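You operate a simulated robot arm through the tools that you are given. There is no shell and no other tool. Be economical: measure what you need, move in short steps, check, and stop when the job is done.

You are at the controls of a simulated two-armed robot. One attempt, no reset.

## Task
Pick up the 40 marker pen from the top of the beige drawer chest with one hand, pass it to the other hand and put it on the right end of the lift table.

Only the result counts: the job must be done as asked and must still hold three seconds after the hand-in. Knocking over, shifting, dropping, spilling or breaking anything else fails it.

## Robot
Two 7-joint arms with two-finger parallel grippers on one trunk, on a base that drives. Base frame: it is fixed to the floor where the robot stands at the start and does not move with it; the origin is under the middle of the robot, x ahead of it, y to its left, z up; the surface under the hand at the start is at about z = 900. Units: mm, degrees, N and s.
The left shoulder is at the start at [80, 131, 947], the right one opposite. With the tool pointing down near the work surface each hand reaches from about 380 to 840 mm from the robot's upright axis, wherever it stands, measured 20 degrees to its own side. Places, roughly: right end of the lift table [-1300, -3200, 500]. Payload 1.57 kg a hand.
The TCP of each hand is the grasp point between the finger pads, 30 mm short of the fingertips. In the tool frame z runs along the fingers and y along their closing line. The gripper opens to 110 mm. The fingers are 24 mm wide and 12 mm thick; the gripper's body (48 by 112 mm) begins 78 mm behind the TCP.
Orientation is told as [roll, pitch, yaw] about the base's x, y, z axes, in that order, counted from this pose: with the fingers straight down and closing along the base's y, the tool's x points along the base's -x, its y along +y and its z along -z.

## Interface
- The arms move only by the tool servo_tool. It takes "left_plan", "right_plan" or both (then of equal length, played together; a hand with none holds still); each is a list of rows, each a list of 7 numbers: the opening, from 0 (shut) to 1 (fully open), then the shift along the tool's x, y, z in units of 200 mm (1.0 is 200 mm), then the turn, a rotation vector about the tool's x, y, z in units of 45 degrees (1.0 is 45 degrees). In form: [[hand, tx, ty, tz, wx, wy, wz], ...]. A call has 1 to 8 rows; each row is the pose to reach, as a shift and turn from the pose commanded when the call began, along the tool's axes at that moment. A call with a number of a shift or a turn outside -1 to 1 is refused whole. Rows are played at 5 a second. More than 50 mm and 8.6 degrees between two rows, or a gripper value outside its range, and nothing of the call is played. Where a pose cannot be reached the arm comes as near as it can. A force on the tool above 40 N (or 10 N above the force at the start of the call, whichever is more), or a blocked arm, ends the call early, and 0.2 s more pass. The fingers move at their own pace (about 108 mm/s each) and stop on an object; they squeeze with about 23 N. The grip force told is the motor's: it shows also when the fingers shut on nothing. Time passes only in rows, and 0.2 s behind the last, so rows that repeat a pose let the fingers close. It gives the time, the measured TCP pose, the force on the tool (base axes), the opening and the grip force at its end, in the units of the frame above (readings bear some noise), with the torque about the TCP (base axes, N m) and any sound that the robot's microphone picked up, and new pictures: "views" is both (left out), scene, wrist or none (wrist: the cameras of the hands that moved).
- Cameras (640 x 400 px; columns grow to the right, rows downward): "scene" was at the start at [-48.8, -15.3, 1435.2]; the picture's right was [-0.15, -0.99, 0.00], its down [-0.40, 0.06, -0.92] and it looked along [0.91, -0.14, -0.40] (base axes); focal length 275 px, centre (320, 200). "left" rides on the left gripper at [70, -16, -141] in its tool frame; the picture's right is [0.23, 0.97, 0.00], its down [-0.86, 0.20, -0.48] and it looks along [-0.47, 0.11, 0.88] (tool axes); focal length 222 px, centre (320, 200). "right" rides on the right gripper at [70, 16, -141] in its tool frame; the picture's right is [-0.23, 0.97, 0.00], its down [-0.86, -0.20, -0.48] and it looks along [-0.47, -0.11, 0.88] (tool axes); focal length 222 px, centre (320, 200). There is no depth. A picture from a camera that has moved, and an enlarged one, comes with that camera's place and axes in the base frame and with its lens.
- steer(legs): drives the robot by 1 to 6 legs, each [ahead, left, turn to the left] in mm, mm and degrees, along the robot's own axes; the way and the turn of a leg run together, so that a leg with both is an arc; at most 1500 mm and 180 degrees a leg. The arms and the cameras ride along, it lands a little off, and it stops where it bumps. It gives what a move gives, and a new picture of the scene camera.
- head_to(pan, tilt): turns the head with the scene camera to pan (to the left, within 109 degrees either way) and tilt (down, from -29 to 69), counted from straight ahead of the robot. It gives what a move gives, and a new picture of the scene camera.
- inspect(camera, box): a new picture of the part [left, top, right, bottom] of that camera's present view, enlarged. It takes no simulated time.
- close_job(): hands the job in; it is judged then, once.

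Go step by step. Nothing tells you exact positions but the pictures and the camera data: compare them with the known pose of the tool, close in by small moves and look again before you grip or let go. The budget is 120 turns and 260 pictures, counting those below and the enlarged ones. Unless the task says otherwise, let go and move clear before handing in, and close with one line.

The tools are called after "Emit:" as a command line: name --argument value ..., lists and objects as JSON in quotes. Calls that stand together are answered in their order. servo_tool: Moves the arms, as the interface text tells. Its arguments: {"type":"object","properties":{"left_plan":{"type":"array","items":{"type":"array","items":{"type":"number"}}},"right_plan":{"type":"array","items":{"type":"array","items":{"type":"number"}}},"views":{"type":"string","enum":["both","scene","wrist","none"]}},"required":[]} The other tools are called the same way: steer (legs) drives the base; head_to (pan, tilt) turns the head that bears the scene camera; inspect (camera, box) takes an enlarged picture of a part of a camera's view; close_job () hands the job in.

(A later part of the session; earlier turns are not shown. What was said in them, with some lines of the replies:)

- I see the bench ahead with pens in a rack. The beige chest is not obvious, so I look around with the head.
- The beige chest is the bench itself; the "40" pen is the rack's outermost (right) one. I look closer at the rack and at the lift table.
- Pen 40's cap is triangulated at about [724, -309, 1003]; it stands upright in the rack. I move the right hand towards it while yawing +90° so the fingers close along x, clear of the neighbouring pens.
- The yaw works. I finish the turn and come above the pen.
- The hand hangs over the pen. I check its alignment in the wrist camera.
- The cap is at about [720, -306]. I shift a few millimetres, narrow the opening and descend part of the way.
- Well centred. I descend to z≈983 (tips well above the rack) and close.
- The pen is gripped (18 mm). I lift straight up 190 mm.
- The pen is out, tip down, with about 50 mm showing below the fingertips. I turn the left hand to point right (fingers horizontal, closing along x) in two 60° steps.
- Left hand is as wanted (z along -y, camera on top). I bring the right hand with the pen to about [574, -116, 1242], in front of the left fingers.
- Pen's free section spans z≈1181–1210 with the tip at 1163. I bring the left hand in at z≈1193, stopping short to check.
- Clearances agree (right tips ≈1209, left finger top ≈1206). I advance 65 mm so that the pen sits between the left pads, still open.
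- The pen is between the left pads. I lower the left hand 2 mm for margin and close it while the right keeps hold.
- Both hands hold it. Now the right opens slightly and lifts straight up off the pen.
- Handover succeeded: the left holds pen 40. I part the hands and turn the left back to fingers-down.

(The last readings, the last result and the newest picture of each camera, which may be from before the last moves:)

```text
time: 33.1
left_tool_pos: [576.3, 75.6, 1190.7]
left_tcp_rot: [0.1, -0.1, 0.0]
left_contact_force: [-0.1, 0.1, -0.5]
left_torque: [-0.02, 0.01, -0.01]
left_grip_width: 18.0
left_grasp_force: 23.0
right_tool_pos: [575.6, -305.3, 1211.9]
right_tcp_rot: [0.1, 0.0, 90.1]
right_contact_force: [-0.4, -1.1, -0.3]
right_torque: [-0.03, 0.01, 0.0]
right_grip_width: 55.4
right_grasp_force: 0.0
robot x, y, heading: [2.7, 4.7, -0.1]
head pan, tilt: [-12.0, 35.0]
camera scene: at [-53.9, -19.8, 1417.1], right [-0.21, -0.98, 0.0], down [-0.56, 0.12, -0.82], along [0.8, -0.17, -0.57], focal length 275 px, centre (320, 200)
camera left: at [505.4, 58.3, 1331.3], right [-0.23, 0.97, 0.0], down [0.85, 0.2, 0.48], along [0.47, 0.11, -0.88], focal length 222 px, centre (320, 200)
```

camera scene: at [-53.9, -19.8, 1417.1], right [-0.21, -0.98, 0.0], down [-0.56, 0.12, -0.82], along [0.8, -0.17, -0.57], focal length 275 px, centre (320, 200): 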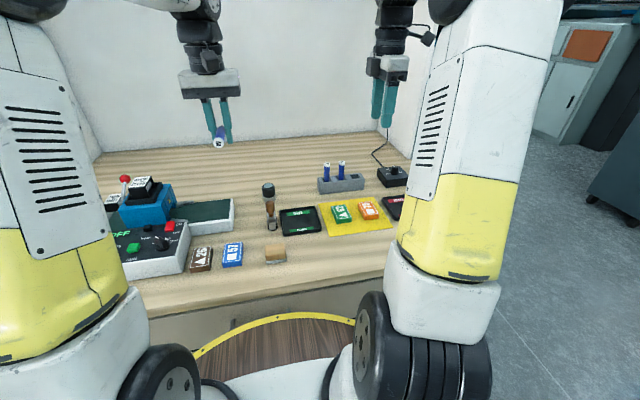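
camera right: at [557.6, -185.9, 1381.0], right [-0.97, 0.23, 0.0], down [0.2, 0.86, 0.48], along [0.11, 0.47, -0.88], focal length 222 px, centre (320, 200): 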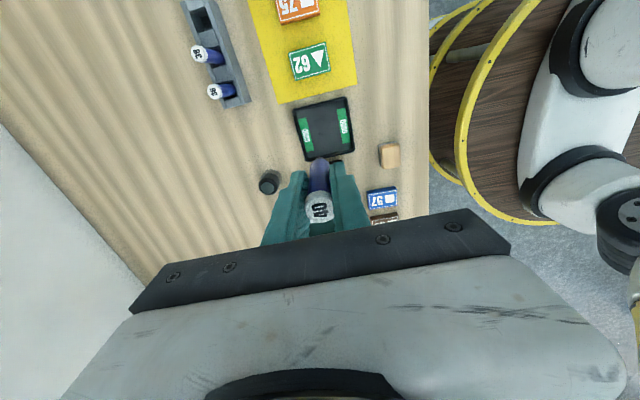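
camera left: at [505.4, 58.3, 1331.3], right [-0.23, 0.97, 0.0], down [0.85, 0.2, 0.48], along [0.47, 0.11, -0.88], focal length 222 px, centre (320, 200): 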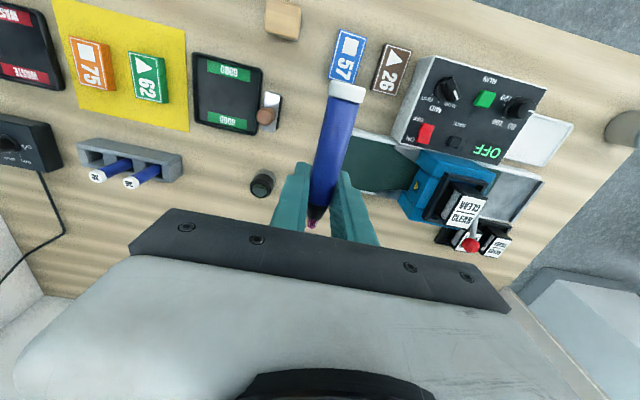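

The pen is secure in the left hand. I back off from the chest and turn right towards the machine.

Emit:
head_to --pan 0 --tilt 20

Emit:
steer --legs '[[-600, 0, 0], [0, 0, -90]]'

```text
time: 33.9
left_tool_pos: [576.1, 75.5, 1190.0]
left_tcp_rot: [0.0, 0.1, 0.0]
left_contact_force: [0.2, 0.1, 0.6]
left_torque: [0.0, -0.01, 0.01]
left_grip_width: 18.1
left_grasp_force: 22.8
right_tool_pos: [574.1, -304.6, 1210.8]
right_tcp_rot: [0.0, 0.0, 90.0]
right_contact_force: [0.1, 0.6, 0.0]
right_torque: [0.01, 0.0, 0.0]
right_grip_width: 54.9
right_grasp_force: 0.0
robot x, y, heading: [2.3, -5.2, 0.0]
head pan, tilt: [0.0, 20.0]
camera scene: at [-47.1, -1.7, 1440.9], right [0.0, -1.0, 0.0], down [-0.34, 0.0, -0.94], along [0.94, 0.0, -0.34], focal length 275 px, centre (320, 200)
```

scene: 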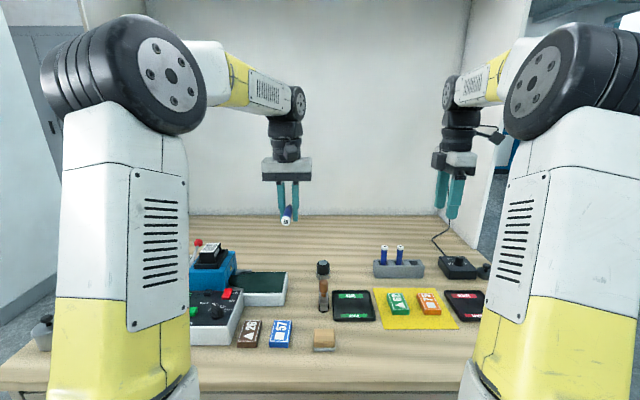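

```text
time: 41.1
left_tool_pos: [-531.3, -579.3, 1189.8]
left_tcp_rot: [0.0, 0.0, -90.7]
left_contact_force: [-0.9, 0.1, -0.4]
left_torque: [-0.04, -0.01, 0.01]
left_grip_width: 18.4
left_grasp_force: 22.6
right_tool_pos: [-912.0, -573.5, 1211.7]
right_tcp_rot: [0.1, 0.0, -0.5]
right_contact_force: [0.4, 0.2, 0.3]
right_torque: [0.01, 0.0, 0.01]
right_grip_width: 54.9
right_grasp_force: 0.1
robot x, y, heading: [-598.1, -3.4, -90.7]
head pan, tilt: [0.0, 20.0]
camera scene: at [-600.0, 42.5, 1441.0], right [-1.0, 0.01, 0.0], down [0.0, 0.34, -0.94], along [-0.01, -0.94, -0.34], focal length 275 px, centre (320, 200)
```

scene: 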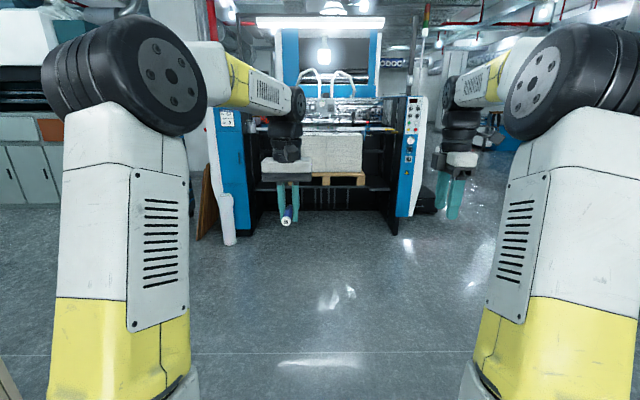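

The way ahead is clear. I drive ahead and to the right so as to stand before the right part of the machine, with the hands still about 800 mm from it.

Emit:
steer --legs '[[0, -720, 0.7], [1350, 0, 0]]'

Emit:
inspect --camera "scene" --box '[200, 120, 440, 270]'

```text
time: 51.5
left_tool_pos: [-1253.1, -1933.2, 1189.2]
left_tcp_rot: [0.0, 0.1, -90.5]
left_contact_force: [-0.2, 0.4, 0.6]
left_torque: [-0.05, -0.02, 0.02]
left_grip_width: 18.2
left_grasp_force: 23.3
right_tool_pos: [-1633.9, -1929.4, 1211.9]
right_tcp_rot: [0.0, 0.0, -0.4]
right_contact_force: [0.1, -0.2, -0.1]
right_torque: [0.01, -0.03, 0.04]
right_grip_width: 55.2
right_grasp_force: 0.0
robot x, y, heading: [-1320.2, -1358.3, -90.5]
head pan, tilt: [0.0, 20.0]
camera scene: at [-1324.3, -1312.9, 1441.0], right [-1.0, 0.01, 0.0], down [0.0, 0.34, -0.94], along [-0.01, -0.94, -0.34], focal length 275 px, centre (320, 200)
```

scene: 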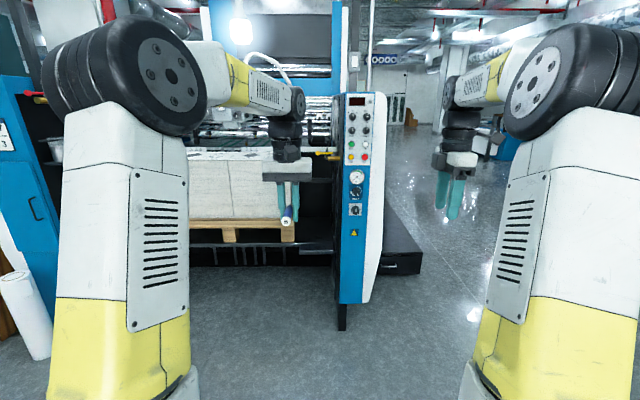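

```text
2.67 times, centred on (320, 195) of scene
camera zoom: at [-1324.3, -1312.9, 1441.0], right [-1.0, 0.01, 0.0], down [0.0, 0.34, -0.94], along [-0.01, -0.94, -0.34], focal length 733 px, centre (320, 213)
```

zoom: 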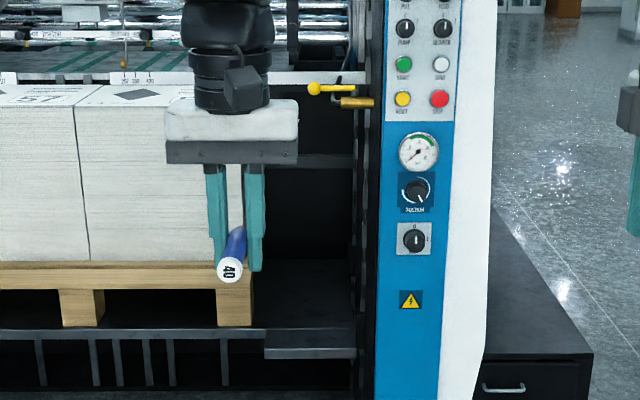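

The right end of the table spans x≈-1205…-1430, front edge y≈-2900, back ≈-3490. Here in free space I lower the left hand and swing the right hand back and outward so it will clear the control panel.

Emit:
servo_tool --left_plan '[[0, -0.06, 0, 0.12, 0, 0, 0], [0, -0.12, 0, 0.25, 0, 0, 0], [0, -0.18, 0, 0.37, 0, 0, 0], [0, -0.24, 0, 0.5, 0, 0, 0], [0, -0.3, 0, 0.62, 0, 0, 0], [0, -0.36, 0, 0.75, 0, 0, 0], [0, -0.42, 0, 0.87, 0, 0, 0], [0, -0.48, 0, 1.0, 0, 0, 0]]' --right_plan '[[0.5, 0.1, 0.06, 0, 0, 0, 0], [0.5, 0.2, 0.12, 0, 0, 0, 0], [0.5, 0.3, 0.18, 0, 0, 0, 0], [0.5, 0.4, 0.24, 0, 0, 0, 0], [0.5, 0.5, 0.3, 0, 0, 0, 0], [0.5, 0.6, 0.36, 0, 0, 0, 0], [0.5, 0.7, 0.42, 0, 0, 0, 0], [0.5, 0.8, 0.48, 0, 0, 0, 0]]' --views "none"

Emit:
servo_tool --left_plan '[[0, -0.06, 0, 0.12, 0, 0, 0], [0, -0.12, 0, 0.25, 0, 0, 0], [0, -0.18, 0, 0.37, 0, 0, 0], [0, -0.24, 0, 0.5, 0, 0, 0], [0, -0.3, 0, 0.62, 0, 0, 0], [0, -0.36, 0, 0.75, 0, 0, 0], [0, -0.42, 0, 0.87, 0, 0, 0], [0, -0.44, 0, 1.0, 0, 0, 0]]' --right_plan '[[0.5, 0.08, 0.06, 0, 0, 0, 0], [0.5, 0.16, 0.12, 0, 0, 0, 0], [0.5, 0.24, 0.18, 0, 0, 0, 0], [0.5, 0.32, 0.24, 0, 0, 0, 0], [0.5, 0.4, 0.3, 0, 0, 0, 0], [0.5, 0.48, 0.36, 0, 0, 0, 0], [0.5, 0.56, 0.42, 0, 0, 0, 0], [0.5, 0.64, 0.5, 0, 0, 0, 0]]' --views "none"

Emit:
servo_tool --left_plan '[[0, 0, 0, 0.12, 0, -0.08, 0], [0, 0, 0, 0.25, 0, -0.16, 0], [0, 0, 0, 0.37, 0, -0.24, 0], [0, 0, 0, 0.5, 0, -0.32, 0], [0, 0, 0, 0.62, 0, -0.4, 0], [0, 0, 0, 0.75, 0, -0.48, 0], [0, 0, 0, 0.87, 0, -0.556, 0], [0, 0, 0, 1.0, 0, -0.556, 0]]' --views "both"

```text
time: 53.3
left_tool_pos: [-1253.3, -2029.0, 989.8]
left_tcp_rot: [0.0, 0.0, -90.4]
left_contact_force: [0.3, 0.3, -0.6]
left_torque: [-0.01, 0.03, 0.0]
left_grip_width: 18.1
left_grasp_force: 22.6
right_tool_pos: [-1795.0, -1832.7, 1210.3]
right_tcp_rot: [0.1, 0.0, -0.4]
right_contact_force: [0.3, -0.4, 0.4]
right_torque: [-0.02, 0.0, 0.02]
right_grip_width: 55.1
right_grasp_force: 0.1
robot x, y, heading: [-1323.6, -1356.6, -90.5]
head pan, tilt: [0.0, 20.0]
```

```text
time: 55.1
left_tool_pos: [-1254.6, -2119.3, 790.0]
left_tcp_rot: [0.0, 0.1, -90.4]
left_contact_force: [-0.3, -0.2, 0.7]
left_torque: [-0.02, 0.01, 0.0]
left_grip_width: 18.1
left_grasp_force: 22.8
right_tool_pos: [-1922.2, -1731.7, 1210.6]
right_tcp_rot: [0.0, -0.1, -0.4]
right_contact_force: [-1.0, -0.8, -0.2]
right_torque: [0.05, 0.02, 0.0]
right_grip_width: 54.8
right_grasp_force: 0.1
robot x, y, heading: [-1325.9, -1356.4, -90.1]
head pan, tilt: [0.0, 20.0]
```

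```text
time: 56.9
left_tool_pos: [-1253.7, -2119.3, 590.5]
left_tcp_rot: [0.0, -25.1, -90.4]
left_contact_force: [0.4, -0.2, -0.6]
left_torque: [-0.01, -0.01, -0.01]
left_grip_width: 17.9
left_grasp_force: 23.5
right_tool_pos: [-1921.9, -1731.8, 1209.7]
right_tcp_rot: [0.0, 0.0, -0.4]
right_contact_force: [-0.4, 0.0, -0.4]
right_torque: [-0.01, 0.02, 0.03]
right_grip_width: 54.7
right_grasp_force: 0.0
robot x, y, heading: [-1322.3, -1356.3, -90.3]
head pan, tilt: [0.0, 20.0]
camera scene: at [-1324.4, -1312.8, 1441.0], right [-1.0, 0.01, 0.0], down [0.0, 0.34, -0.94], along [-0.01, -0.94, -0.34], focal length 275 px, centre (320, 200)
camera left: at [-1269.6, -1995.6, 689.0], right [0.98, 0.2, -0.1], down [0.2, -0.57, 0.8], along [0.1, -0.8, -0.6], focal length 222 px, centre (320, 200)
```

scene: 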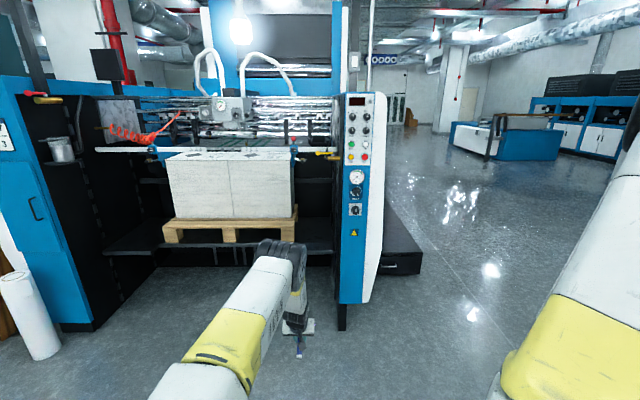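
left: 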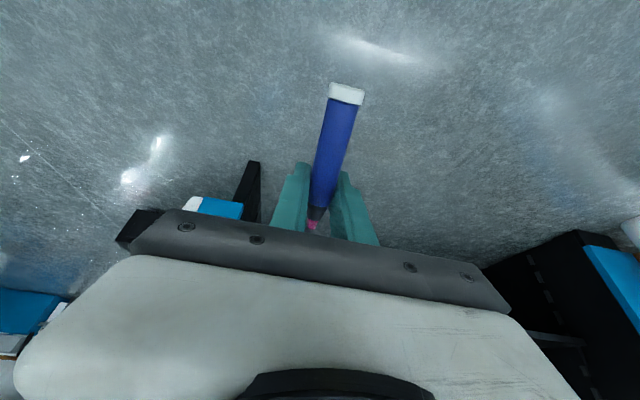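

The posture works at low height. I inspect the wrist's height, since it must pass beneath the bar (z≈1150, y≈-2930).

Emit:
inspect --camera "scene" --box '[160, 225, 440, 400]'

Emit:
inspect --camera "scene" --box '[200, 130, 400, 255]'

```text
2.29 times, centred on (300, 312) of scene
camera zoom: at [-1324.4, -1312.8, 1441.0], right [-1.0, 0.01, 0.0], down [0.0, 0.34, -0.94], along [-0.01, -0.94, -0.34], focal length 628 px, centre (366, -57)
```

zoom: 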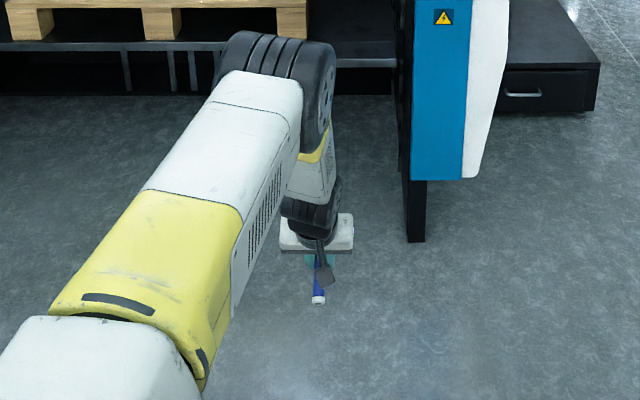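

```text
3.20 times, centred on (300, 192) of scene
camera zoom: at [-1324.4, -1312.8, 1441.0], right [-1.0, 0.01, 0.0], down [0.0, 0.34, -0.94], along [-0.01, -0.94, -0.34], focal length 879 px, centre (384, 224)
```

zoom: 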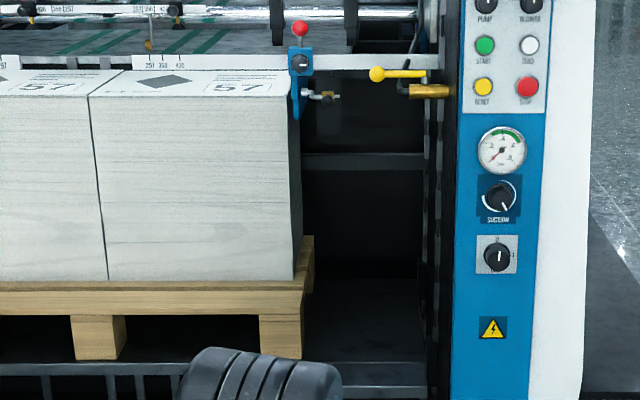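

The elbow wheel stays about 90 mm short of the bar at the planned stance, and the forearm passes well beneath it. I pull the right hand further back, then drive in partly.

Emit:
servo_tool --right_plan '[[0.5, 0.04, 0.12, 0, 0, 0, 0], [0.5, 0.08, 0.24, 0, 0, 0, 0], [0.5, 0.12, 0.36, 0, 0, 0, 0], [0.5, 0.16, 0.48, 0, 0, 0, 0], [0.5, 0.2, 0.6, 0, 0, 0, 0], [0.5, 0.22, 0.72, 0, 0, 0, 0], [0.5, 0.25, 0.85, 0, 0, 0, 0]]' --views "none"

Emit:
head_to --pan 0 --tilt 30

Emit:
steer --legs '[[0, -52, 0], [600, 0, 0]]'

```text
time: 58.5
left_tool_pos: [-1254.2, -2117.8, 591.0]
left_tcp_rot: [-0.1, -25.0, -90.4]
left_contact_force: [-0.1, 1.0, -1.0]
left_torque: [-0.04, 0.04, 0.05]
left_grip_width: 18.0
left_grasp_force: 22.8
right_tool_pos: [-1967.8, -1563.7, 1211.6]
right_tcp_rot: [0.1, -0.1, -0.4]
right_contact_force: [0.9, 0.1, 0.5]
right_torque: [0.02, 0.02, -0.01]
right_grip_width: 54.9
right_grasp_force: 0.2
robot x, y, heading: [-1323.4, -1357.3, -90.5]
head pan, tilt: [0.0, 20.0]
```

```text
time: 59.2
left_tool_pos: [-1254.3, -2117.2, 590.9]
left_tcp_rot: [0.0, -25.0, -90.5]
left_contact_force: [1.0, 0.7, -0.3]
left_torque: [-0.01, -0.04, -0.01]
left_grip_width: 17.8
left_grasp_force: 23.2
right_tool_pos: [-1969.4, -1562.9, 1211.5]
right_tcp_rot: [-0.1, 0.0, -0.3]
right_contact_force: [-0.2, 0.3, -1.1]
right_torque: [0.01, 0.0, -0.03]
right_grip_width: 55.0
right_grasp_force: 0.1
robot x, y, heading: [-1325.8, -1356.4, -90.5]
head pan, tilt: [0.0, 30.0]
camera scene: at [-1324.4, -1310.2, 1425.0], right [-1.0, 0.01, 0.0], down [0.0, 0.5, -0.87], along [-0.01, -0.87, -0.5], focal length 275 px, centre (320, 200)
```

scene: 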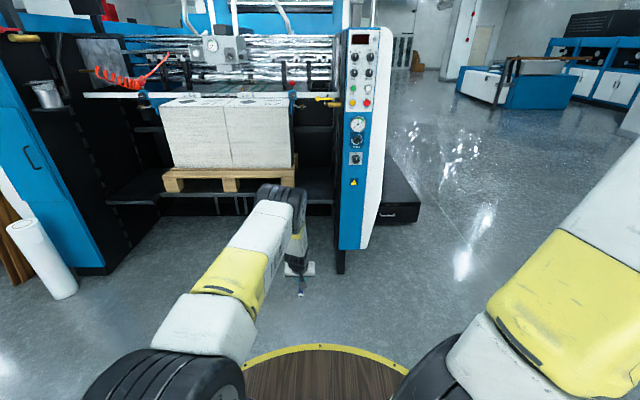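

```text
time: 63.1
left_tool_pos: [-1318.3, -2709.7, 591.6]
left_tcp_rot: [-0.1, -25.1, -90.9]
left_contact_force: [0.3, 0.0, -0.1]
left_torque: [-0.02, 0.02, -0.03]
left_grip_width: 18.1
left_grasp_force: 23.0
right_tool_pos: [-2027.1, -2148.0, 1212.8]
right_tcp_rot: [0.0, 0.0, -1.0]
right_contact_force: [-0.4, 0.4, 0.3]
right_torque: [0.01, -0.03, 0.03]
right_grip_width: 54.9
right_grasp_force: 0.2
robot x, y, heading: [-1379.9, -1951.2, -90.8]
head pan, tilt: [0.0, 30.0]
camera scene: at [-1381.0, -1901.7, 1424.9], right [-1.0, 0.02, 0.0], down [0.01, 0.5, -0.87], along [-0.01, -0.87, -0.5], focal length 275 px, centre (320, 200)
```

scene: 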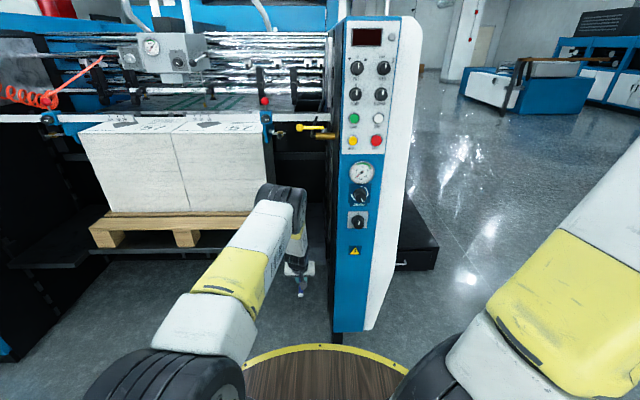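

Halfway in. I look with the left wrist camera at the table edge before entering.

Emit:
inspect --camera "left" --box '[0, 0, 640, 400]'

Emit:
inspect --camera "scene" --box '[200, 100, 420, 238]'

```text
1.00 times, centred on (320, 200) of left (not enlarged: the box is as wide or as high as the picture)
camera zoom: at [-1332.4, -2587.5, 689.3], right [0.98, 0.19, -0.1], down [0.19, -0.58, 0.8], along [0.1, -0.8, -0.6], focal length 222 px, centre (320, 200)
```

zoom: 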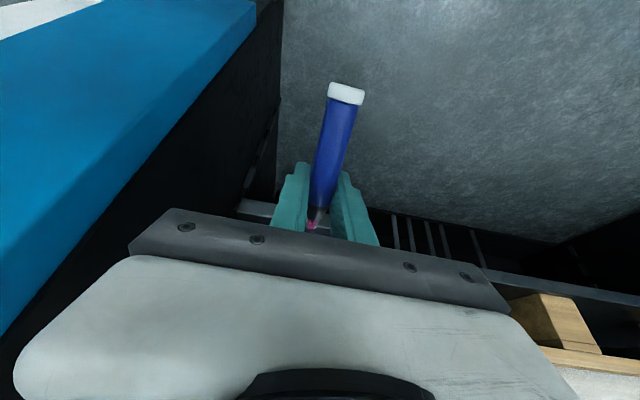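

```text
2.90 times, centred on (310, 169) of scene
camera zoom: at [-1381.0, -1901.7, 1424.9], right [-1.0, 0.02, 0.0], down [0.01, 0.5, -0.87], along [-0.01, -0.87, -0.5], focal length 796 px, centre (349, 290)
```

zoom: 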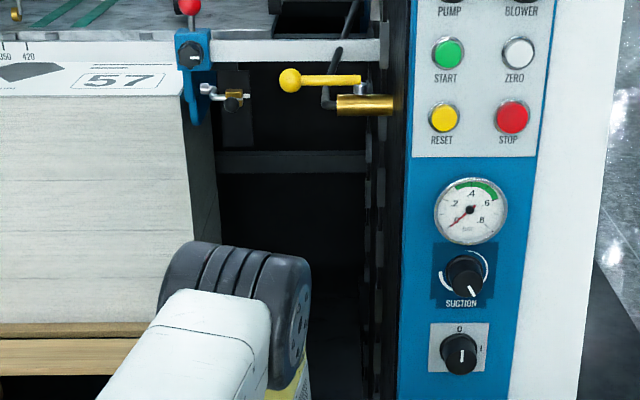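

Clear path: the hand (x≈-1318) is centred between pallet and pillar. I drive in 250 mm more and look again.

Emit:
steer --legs '[[250, 0, 0.5]]'

Emit:
inspect --camera "left" --box '[0, 0, 640, 400]'

```text
time: 64.9
left_tool_pos: [-1313.8, -2960.5, 591.1]
left_tcp_rot: [0.0, -25.1, -90.4]
left_contact_force: [0.2, -0.6, 0.1]
left_torque: [0.03, -0.01, -0.02]
left_grip_width: 18.0
left_grasp_force: 22.2
right_tool_pos: [-2029.5, -2405.8, 1214.7]
right_tcp_rot: [0.0, 0.0, -0.5]
right_contact_force: [-0.3, 0.7, 0.1]
right_torque: [0.01, 0.02, -0.01]
right_grip_width: 55.2
right_grasp_force: 0.0
robot x, y, heading: [-1383.2, -2202.5, -90.5]
head pan, tilt: [0.0, 30.0]
camera scene: at [-1384.3, -2153.1, 1424.9], right [-1.0, 0.01, 0.0], down [0.0, 0.5, -0.87], along [-0.01, -0.87, -0.5], focal length 275 px, centre (320, 200)
```

scene: 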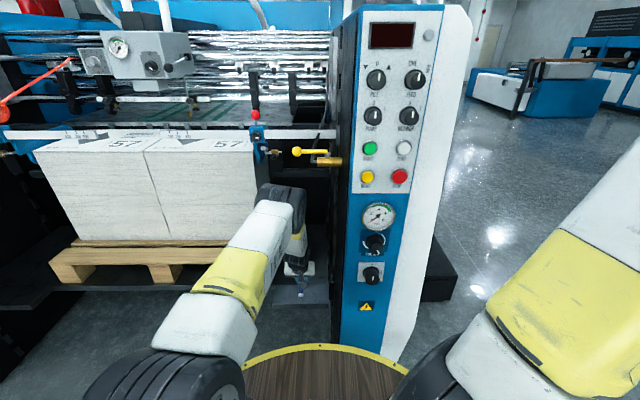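

```text
1.00 times, centred on (320, 200) of left (not enlarged: the box is as wide or as high as the picture)
camera zoom: at [-1329.4, -2838.4, 689.3], right [0.98, 0.2, -0.1], down [0.2, -0.57, 0.8], along [0.1, -0.79, -0.6], focal length 222 px, centre (320, 200)
```

zoom: 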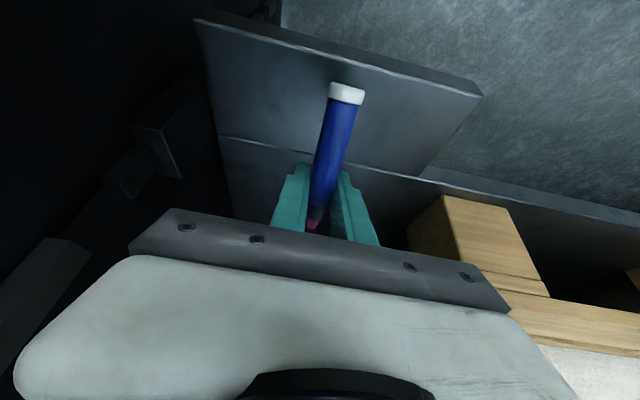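

Table top is at z≈501, flap edge y≈-2907, seam y≈-3005. I drive in the last 140 mm so the pen comes wholly over the main table.

Emit:
steer --legs '[[140, 0, 0.3]]'

Emit:
inspect --camera "left" --box '[0, 0, 640, 400]'

```text
time: 66.2
left_tool_pos: [-1310.2, -3099.0, 592.0]
left_tcp_rot: [0.0, -24.9, -90.1]
left_contact_force: [-0.2, -0.4, -0.3]
left_torque: [-0.04, 0.02, -0.02]
left_grip_width: 18.1
left_grasp_force: 23.1
right_tool_pos: [-2026.6, -2546.5, 1212.4]
right_tcp_rot: [0.0, -0.1, -0.1]
right_contact_force: [-0.4, -0.1, 0.8]
right_torque: [0.0, 0.0, 0.0]
right_grip_width: 54.9
right_grasp_force: 0.0
robot x, y, heading: [-1383.5, -2342.3, -90.0]
head pan, tilt: [0.0, 30.0]
camera scene: at [-1385.2, -2291.8, 1424.9], right [-1.0, 0.0, 0.0], down [0.0, 0.5, -0.87], along [0.0, -0.87, -0.5], focal length 275 px, centre (320, 200)
```

scene: 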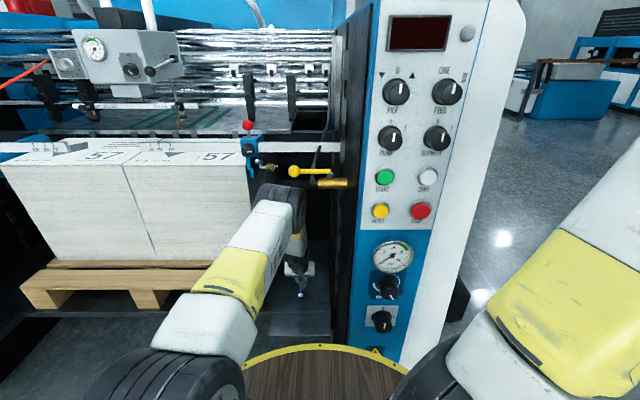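

```text
1.00 times, centred on (320, 200) of left (not enlarged: the box is as wide or as high as the picture)
camera zoom: at [-1326.7, -2976.8, 689.3], right [0.97, 0.2, -0.1], down [0.2, -0.57, 0.8], along [0.11, -0.79, -0.6], focal length 222 px, centre (320, 200)
```

zoom: 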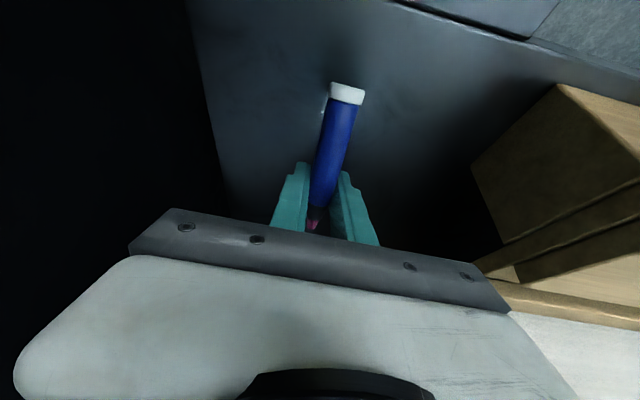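

The pen hangs over the bare main table, midway between pallet and pillar. I lower 45 mm and level the pitch to 20°.

Emit:
servo_tool --left_plan '[[0, 0.03, 0, 0.065, 0, 0.037, 0], [0, 0.06, 0, 0.13, 0, 0.074, 0], [0, 0.095, 0, 0.204, 0, 0.111, 0], [0, 0.095, 0, 0.204, 0, 0.111, 0]]' --views "wrist"

Emit:
inspect --camera "scene" --box '[250, 220, 350, 320]'

```text
time: 67.2
left_tool_pos: [-1309.9, -3099.2, 546.0]
left_tcp_rot: [-0.1, -20.0, -90.1]
left_contact_force: [0.7, -0.3, -0.2]
left_torque: [-0.03, 0.0, 0.0]
left_grip_width: 18.0
left_grasp_force: 22.8
right_tool_pos: [-2028.1, -2547.7, 1213.3]
right_tcp_rot: [0.0, -0.1, -0.1]
right_contact_force: [-0.4, 0.3, 0.7]
right_torque: [-0.01, 0.03, 0.03]
right_grip_width: 55.1
right_grasp_force: 0.1
robot x, y, heading: [-1384.5, -2339.9, -90.1]
head pan, tilt: [0.0, 30.0]
camera left: at [-1325.9, -2986.2, 655.0], right [0.97, 0.21, -0.08], down [0.2, -0.64, 0.74], along [0.11, -0.74, -0.67], focal length 222 px, centre (320, 200)
```

left: 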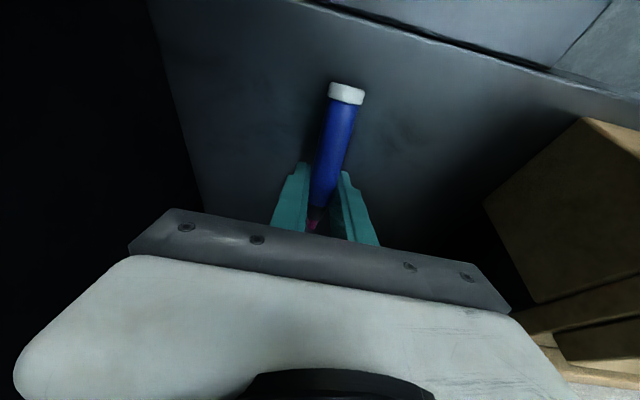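

```text
4.00 times, centred on (300, 270) of scene
camera zoom: at [-1385.2, -2291.9, 1424.9], right [-1.0, 0.0, 0.0], down [0.0, 0.5, -0.87], along [0.0, -0.87, -0.5], focal length 1099 px, centre (400, -80)
```

zoom: 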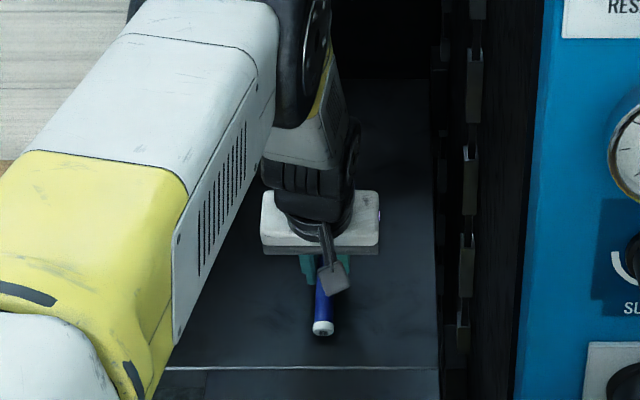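

Close now; I descend in small steps watching the force.

Emit:
servo_tool --left_plan '[[0, 0.007, 0, 0.019, 0, 0, 0], [0, 0.0137, 0, 0.0376, 0, 0, 0]]' --views "none"

Emit:
servo_tool --left_plan '[[0, 0.0035, 0, 0.0094, 0, 0, 0], [0, 0.0035, 0, 0.0094, 0, 0, 0]]' --views "wrist"

```text
time: 67.8
left_tool_pos: [-1309.8, -3100.1, 538.4]
left_tcp_rot: [0.0, -20.1, -90.1]
left_contact_force: [0.1, -0.3, 0.4]
left_torque: [-0.01, 0.04, 0.01]
left_grip_width: 18.1
left_grasp_force: 22.6
right_tool_pos: [-2028.6, -2547.5, 1212.3]
right_tcp_rot: [0.0, 0.0, -0.1]
right_contact_force: [-0.1, -1.2, -0.6]
right_torque: [0.02, -0.05, -0.02]
right_grip_width: 55.1
right_grasp_force: 0.1
robot x, y, heading: [-1385.6, -2335.7, -90.1]
head pan, tilt: [0.0, 30.0]
```

```text
time: 68.4
left_tool_pos: [-1310.7, -3099.9, 537.5]
left_tcp_rot: [0.0, -20.0, -90.1]
left_contact_force: [0.0, -0.4, 10.0]
left_torque: [0.65, 0.0, 0.01]
left_grip_width: 18.5
left_grasp_force: 23.0
right_tool_pos: [-2027.6, -2546.9, 1212.6]
right_tcp_rot: [0.0, 0.1, 0.0]
right_contact_force: [-0.4, -0.1, -1.1]
right_torque: [-0.01, 0.0, -0.01]
right_grip_width: 54.9
right_grasp_force: 0.0
robot x, y, heading: [-1387.2, -2340.6, -90.1]
head pan, tilt: [0.0, 30.0]
camera left: at [-1326.4, -2986.5, 645.6], right [0.97, 0.21, -0.08], down [0.2, -0.64, 0.74], along [0.11, -0.74, -0.66], focal length 222 px, centre (320, 200)
```

left: 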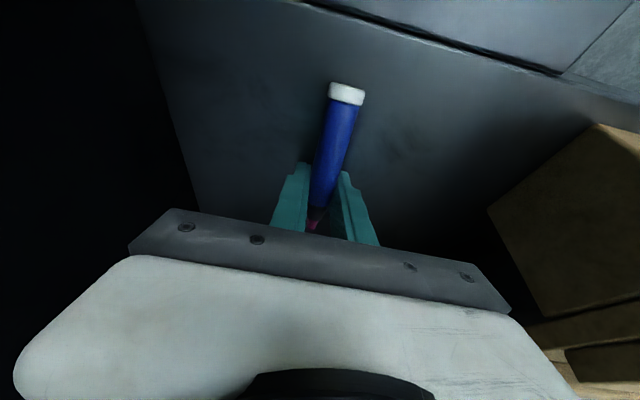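

The cap rests on the table (10 N, torque matches). I open just a little so the pen settles between the fingers.

Emit:
servo_tool --left_plan '[[0.2, 0, 0, 0, 0, 0, 0], [0.24, 0, 0, 0, 0, 0, 0], [0.28, 0, 0, 0, 0, 0, 0], [0.28, 0, 0, 0, 0, 0, 0], [0.28, 0, 0, 0, 0, 0, 0], [0.28, 0, 0, 0, 0, 0, 0]]' --views "none"

Emit:
inspect --camera "left" --box '[220, 60, 460, 210]'

```text
time: 69.8
left_tool_pos: [-1310.7, -3099.5, 537.0]
left_tcp_rot: [-0.1, -20.1, -90.2]
left_contact_force: [-5.0, -0.3, 17.4]
left_torque: [0.03, -0.06, -0.04]
left_grip_width: 26.7
left_grasp_force: 0.1
right_tool_pos: [-2028.2, -2546.6, 1212.8]
right_tcp_rot: [-0.1, -0.1, -0.1]
right_contact_force: [0.2, 1.0, -0.3]
right_torque: [0.02, -0.04, 0.02]
right_grip_width: 54.9
right_grasp_force: 0.1
robot x, y, heading: [-1385.0, -2338.8, -90.0]
head pan, tilt: [0.0, 30.0]
```

```text
2.67 times, centred on (340, 135) of left
camera zoom: at [-1326.6, -2986.1, 645.6], right [0.97, 0.21, -0.08], down [0.2, -0.64, 0.74], along [0.11, -0.74, -0.66], focal length 592 px, centre (267, 373)
```

zoom: 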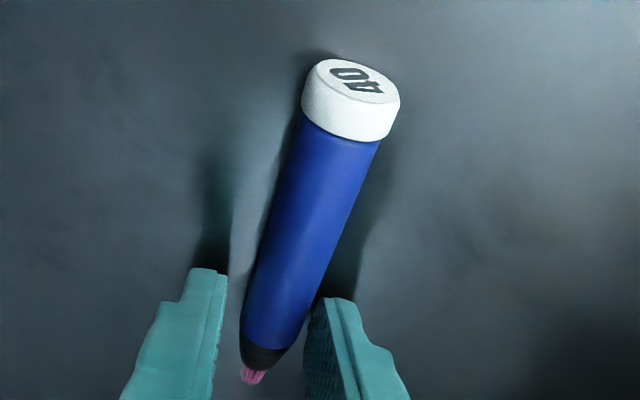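

The pen lies on the table between the fingers, whose tips lightly touch the table. I raise a few millimetres, open a bit more and look.

Emit:
servo_tool --left_plan '[[0.28, -0.0035, 0, -0.0094, 0, 0, 0], [0.28, -0.007, 0, -0.019, 0, 0, 0], [0.34, -0.007, 0, -0.019, 0, 0, 0], [0.42, -0.007, 0, -0.019, 0, 0, 0], [0.42, -0.007, 0, -0.019, 0, 0, 0], [0.42, -0.007, 0, -0.019, 0, 0, 0]]' --views "none"

Emit:
inspect --camera "left" --box '[220, 60, 460, 210]'

```text
time: 71.2
left_tool_pos: [-1310.4, -3098.7, 540.0]
left_tcp_rot: [0.0, -20.0, -90.0]
left_contact_force: [0.0, 0.1, 0.7]
left_torque: [0.04, 0.01, -0.03]
left_grip_width: 46.2
left_grasp_force: 0.1
right_tool_pos: [-2028.1, -2547.9, 1213.7]
right_tcp_rot: [0.0, 0.0, -0.1]
right_contact_force: [-0.7, -0.5, 0.1]
right_torque: [-0.02, -0.01, 0.0]
right_grip_width: 55.0
right_grasp_force: 0.1
robot x, y, heading: [-1383.4, -2340.6, -90.2]
head pan, tilt: [0.0, 30.0]
```

```text
2.67 times, centred on (340, 135) of left
camera zoom: at [-1326.7, -2985.9, 648.7], right [0.97, 0.21, -0.08], down [0.2, -0.64, 0.74], along [0.11, -0.74, -0.67], focal length 592 px, centre (267, 373)
```

zoom: 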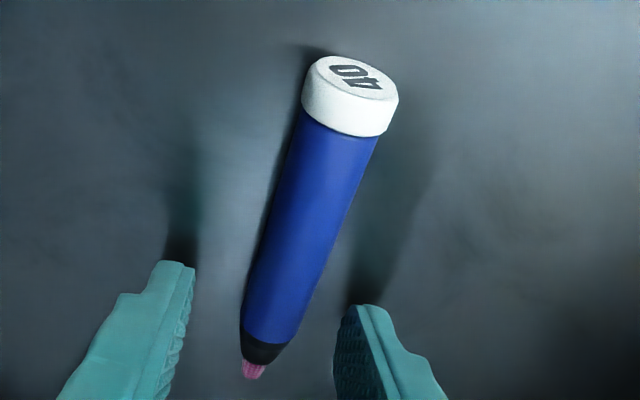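

The pen lies still, free of the fingers. I lift the hand straight up 80 mm and check the pen.

Emit:
servo_tool --left_plan '[[0.42, -0.02, 0, -0.06, 0, 0, 0], [0.42, -0.05, 0, -0.14, 0, 0, 0], [0.42, -0.09, 0, -0.25, 0, 0, 0], [0.42, -0.136, 0, -0.376, 0, 0, 0]]' --views "both"

```text
time: 72.2
left_tool_pos: [-1309.3, -3097.9, 619.6]
left_tcp_rot: [0.0, -20.0, -90.1]
left_contact_force: [0.1, 0.3, 0.0]
left_torque: [0.01, 0.0, -0.01]
left_grip_width: 46.2
left_grasp_force: 0.1
right_tool_pos: [-2028.8, -2547.7, 1213.7]
right_tcp_rot: [0.0, 0.0, -0.1]
right_contact_force: [-0.6, 0.3, -0.4]
right_torque: [-0.01, -0.01, 0.03]
right_grip_width: 55.2
right_grasp_force: 0.0
robot x, y, heading: [-1385.2, -2339.2, -90.2]
head pan, tilt: [0.0, 30.0]
camera scene: at [-1385.2, -2292.0, 1424.9], right [-1.0, 0.0, 0.0], down [0.0, 0.5, -0.87], along [0.0, -0.87, -0.5], focal length 275 px, centre (320, 200)
camera left: at [-1325.3, -2985.0, 728.2], right [0.97, 0.21, -0.08], down [0.2, -0.64, 0.74], along [0.11, -0.74, -0.67], focal length 222 px, centre (320, 200)
```

scene: 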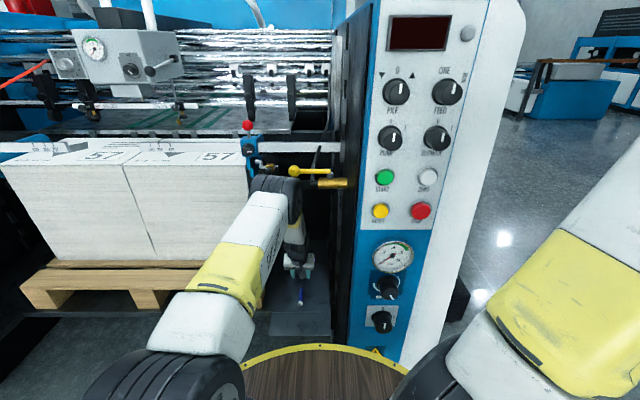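
left: 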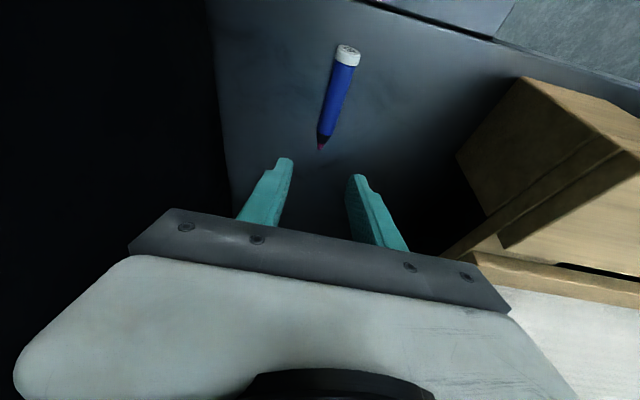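

The pen lies safely on the right end of the table. I back straight out and take a final look.

Emit:
steer --legs '[[-400, 0, 0]]'

Emit:
inspect --camera "left" --box '[0, 0, 640, 400]'

Emit:
inspect --camera "scene" --box '[240, 140, 380, 260]'

```text
time: 74.7
left_tool_pos: [-1310.8, -2701.4, 619.5]
left_tcp_rot: [0.0, -20.0, -90.2]
left_contact_force: [-0.5, -0.4, 0.1]
left_torque: [0.0, 0.0, 0.02]
left_grip_width: 46.1
left_grasp_force: 0.1
right_tool_pos: [-2028.4, -2148.8, 1213.0]
right_tcp_rot: [0.0, 0.0, -0.1]
right_contact_force: [-0.3, -0.3, 0.1]
right_torque: [-0.02, 0.02, 0.02]
right_grip_width: 54.9
right_grasp_force: 0.0
robot x, y, heading: [-1381.9, -1942.8, -90.2]
head pan, tilt: [0.0, 30.0]
camera scene: at [-1384.0, -1894.8, 1424.9], right [-1.0, 0.0, 0.0], down [0.0, 0.5, -0.87], along [0.0, -0.87, -0.5], focal length 275 px, centre (320, 200)
```

scene: 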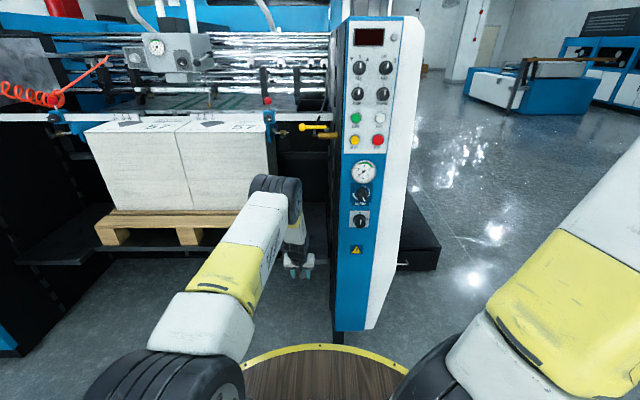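

```text
1.00 times, centred on (320, 200) of left (not enlarged: the box is as wide or as high as the picture)
camera zoom: at [-1325.6, -2588.2, 728.2], right [0.97, 0.21, -0.08], down [0.2, -0.64, 0.74], along [0.11, -0.74, -0.67], focal length 222 px, centre (320, 200)
```

zoom: 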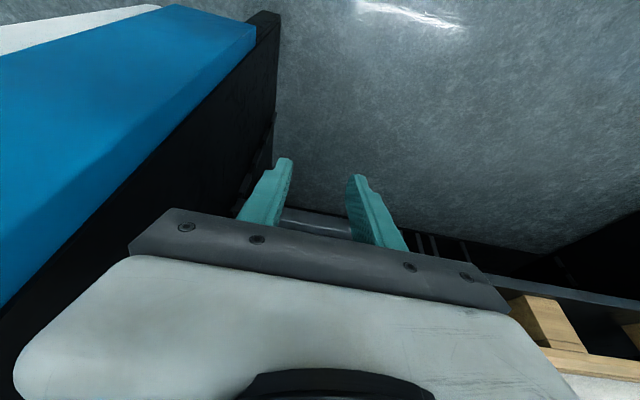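

```text
3.33 times, centred on (310, 200) of scene
camera zoom: at [-1384.0, -1894.8, 1424.9], right [-1.0, 0.0, 0.0], down [0.0, 0.5, -0.87], along [0.0, -0.87, -0.5], focal length 916 px, centre (353, 200)
```

zoom: 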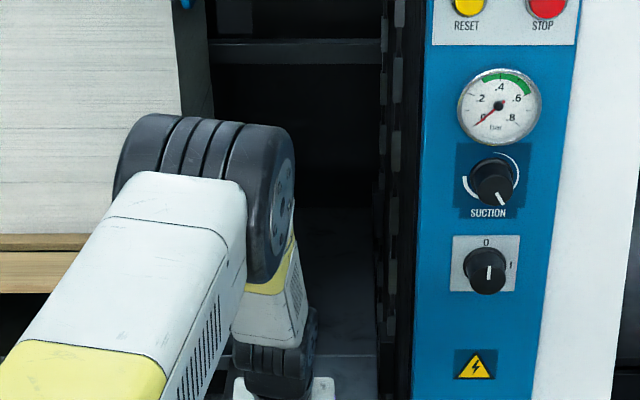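

Nothing was touched on the way out; the arm only hides the pen, which lay still when last seen. I hand in.

Emit:
close_job

```text
The job is handed in.
```

I took the 40 marker pen from the chest with the right hand, passed it to the left, and laid it on the right end of the lift table. It was lying still when last seen; the arm hid it in the final view before hand-in.
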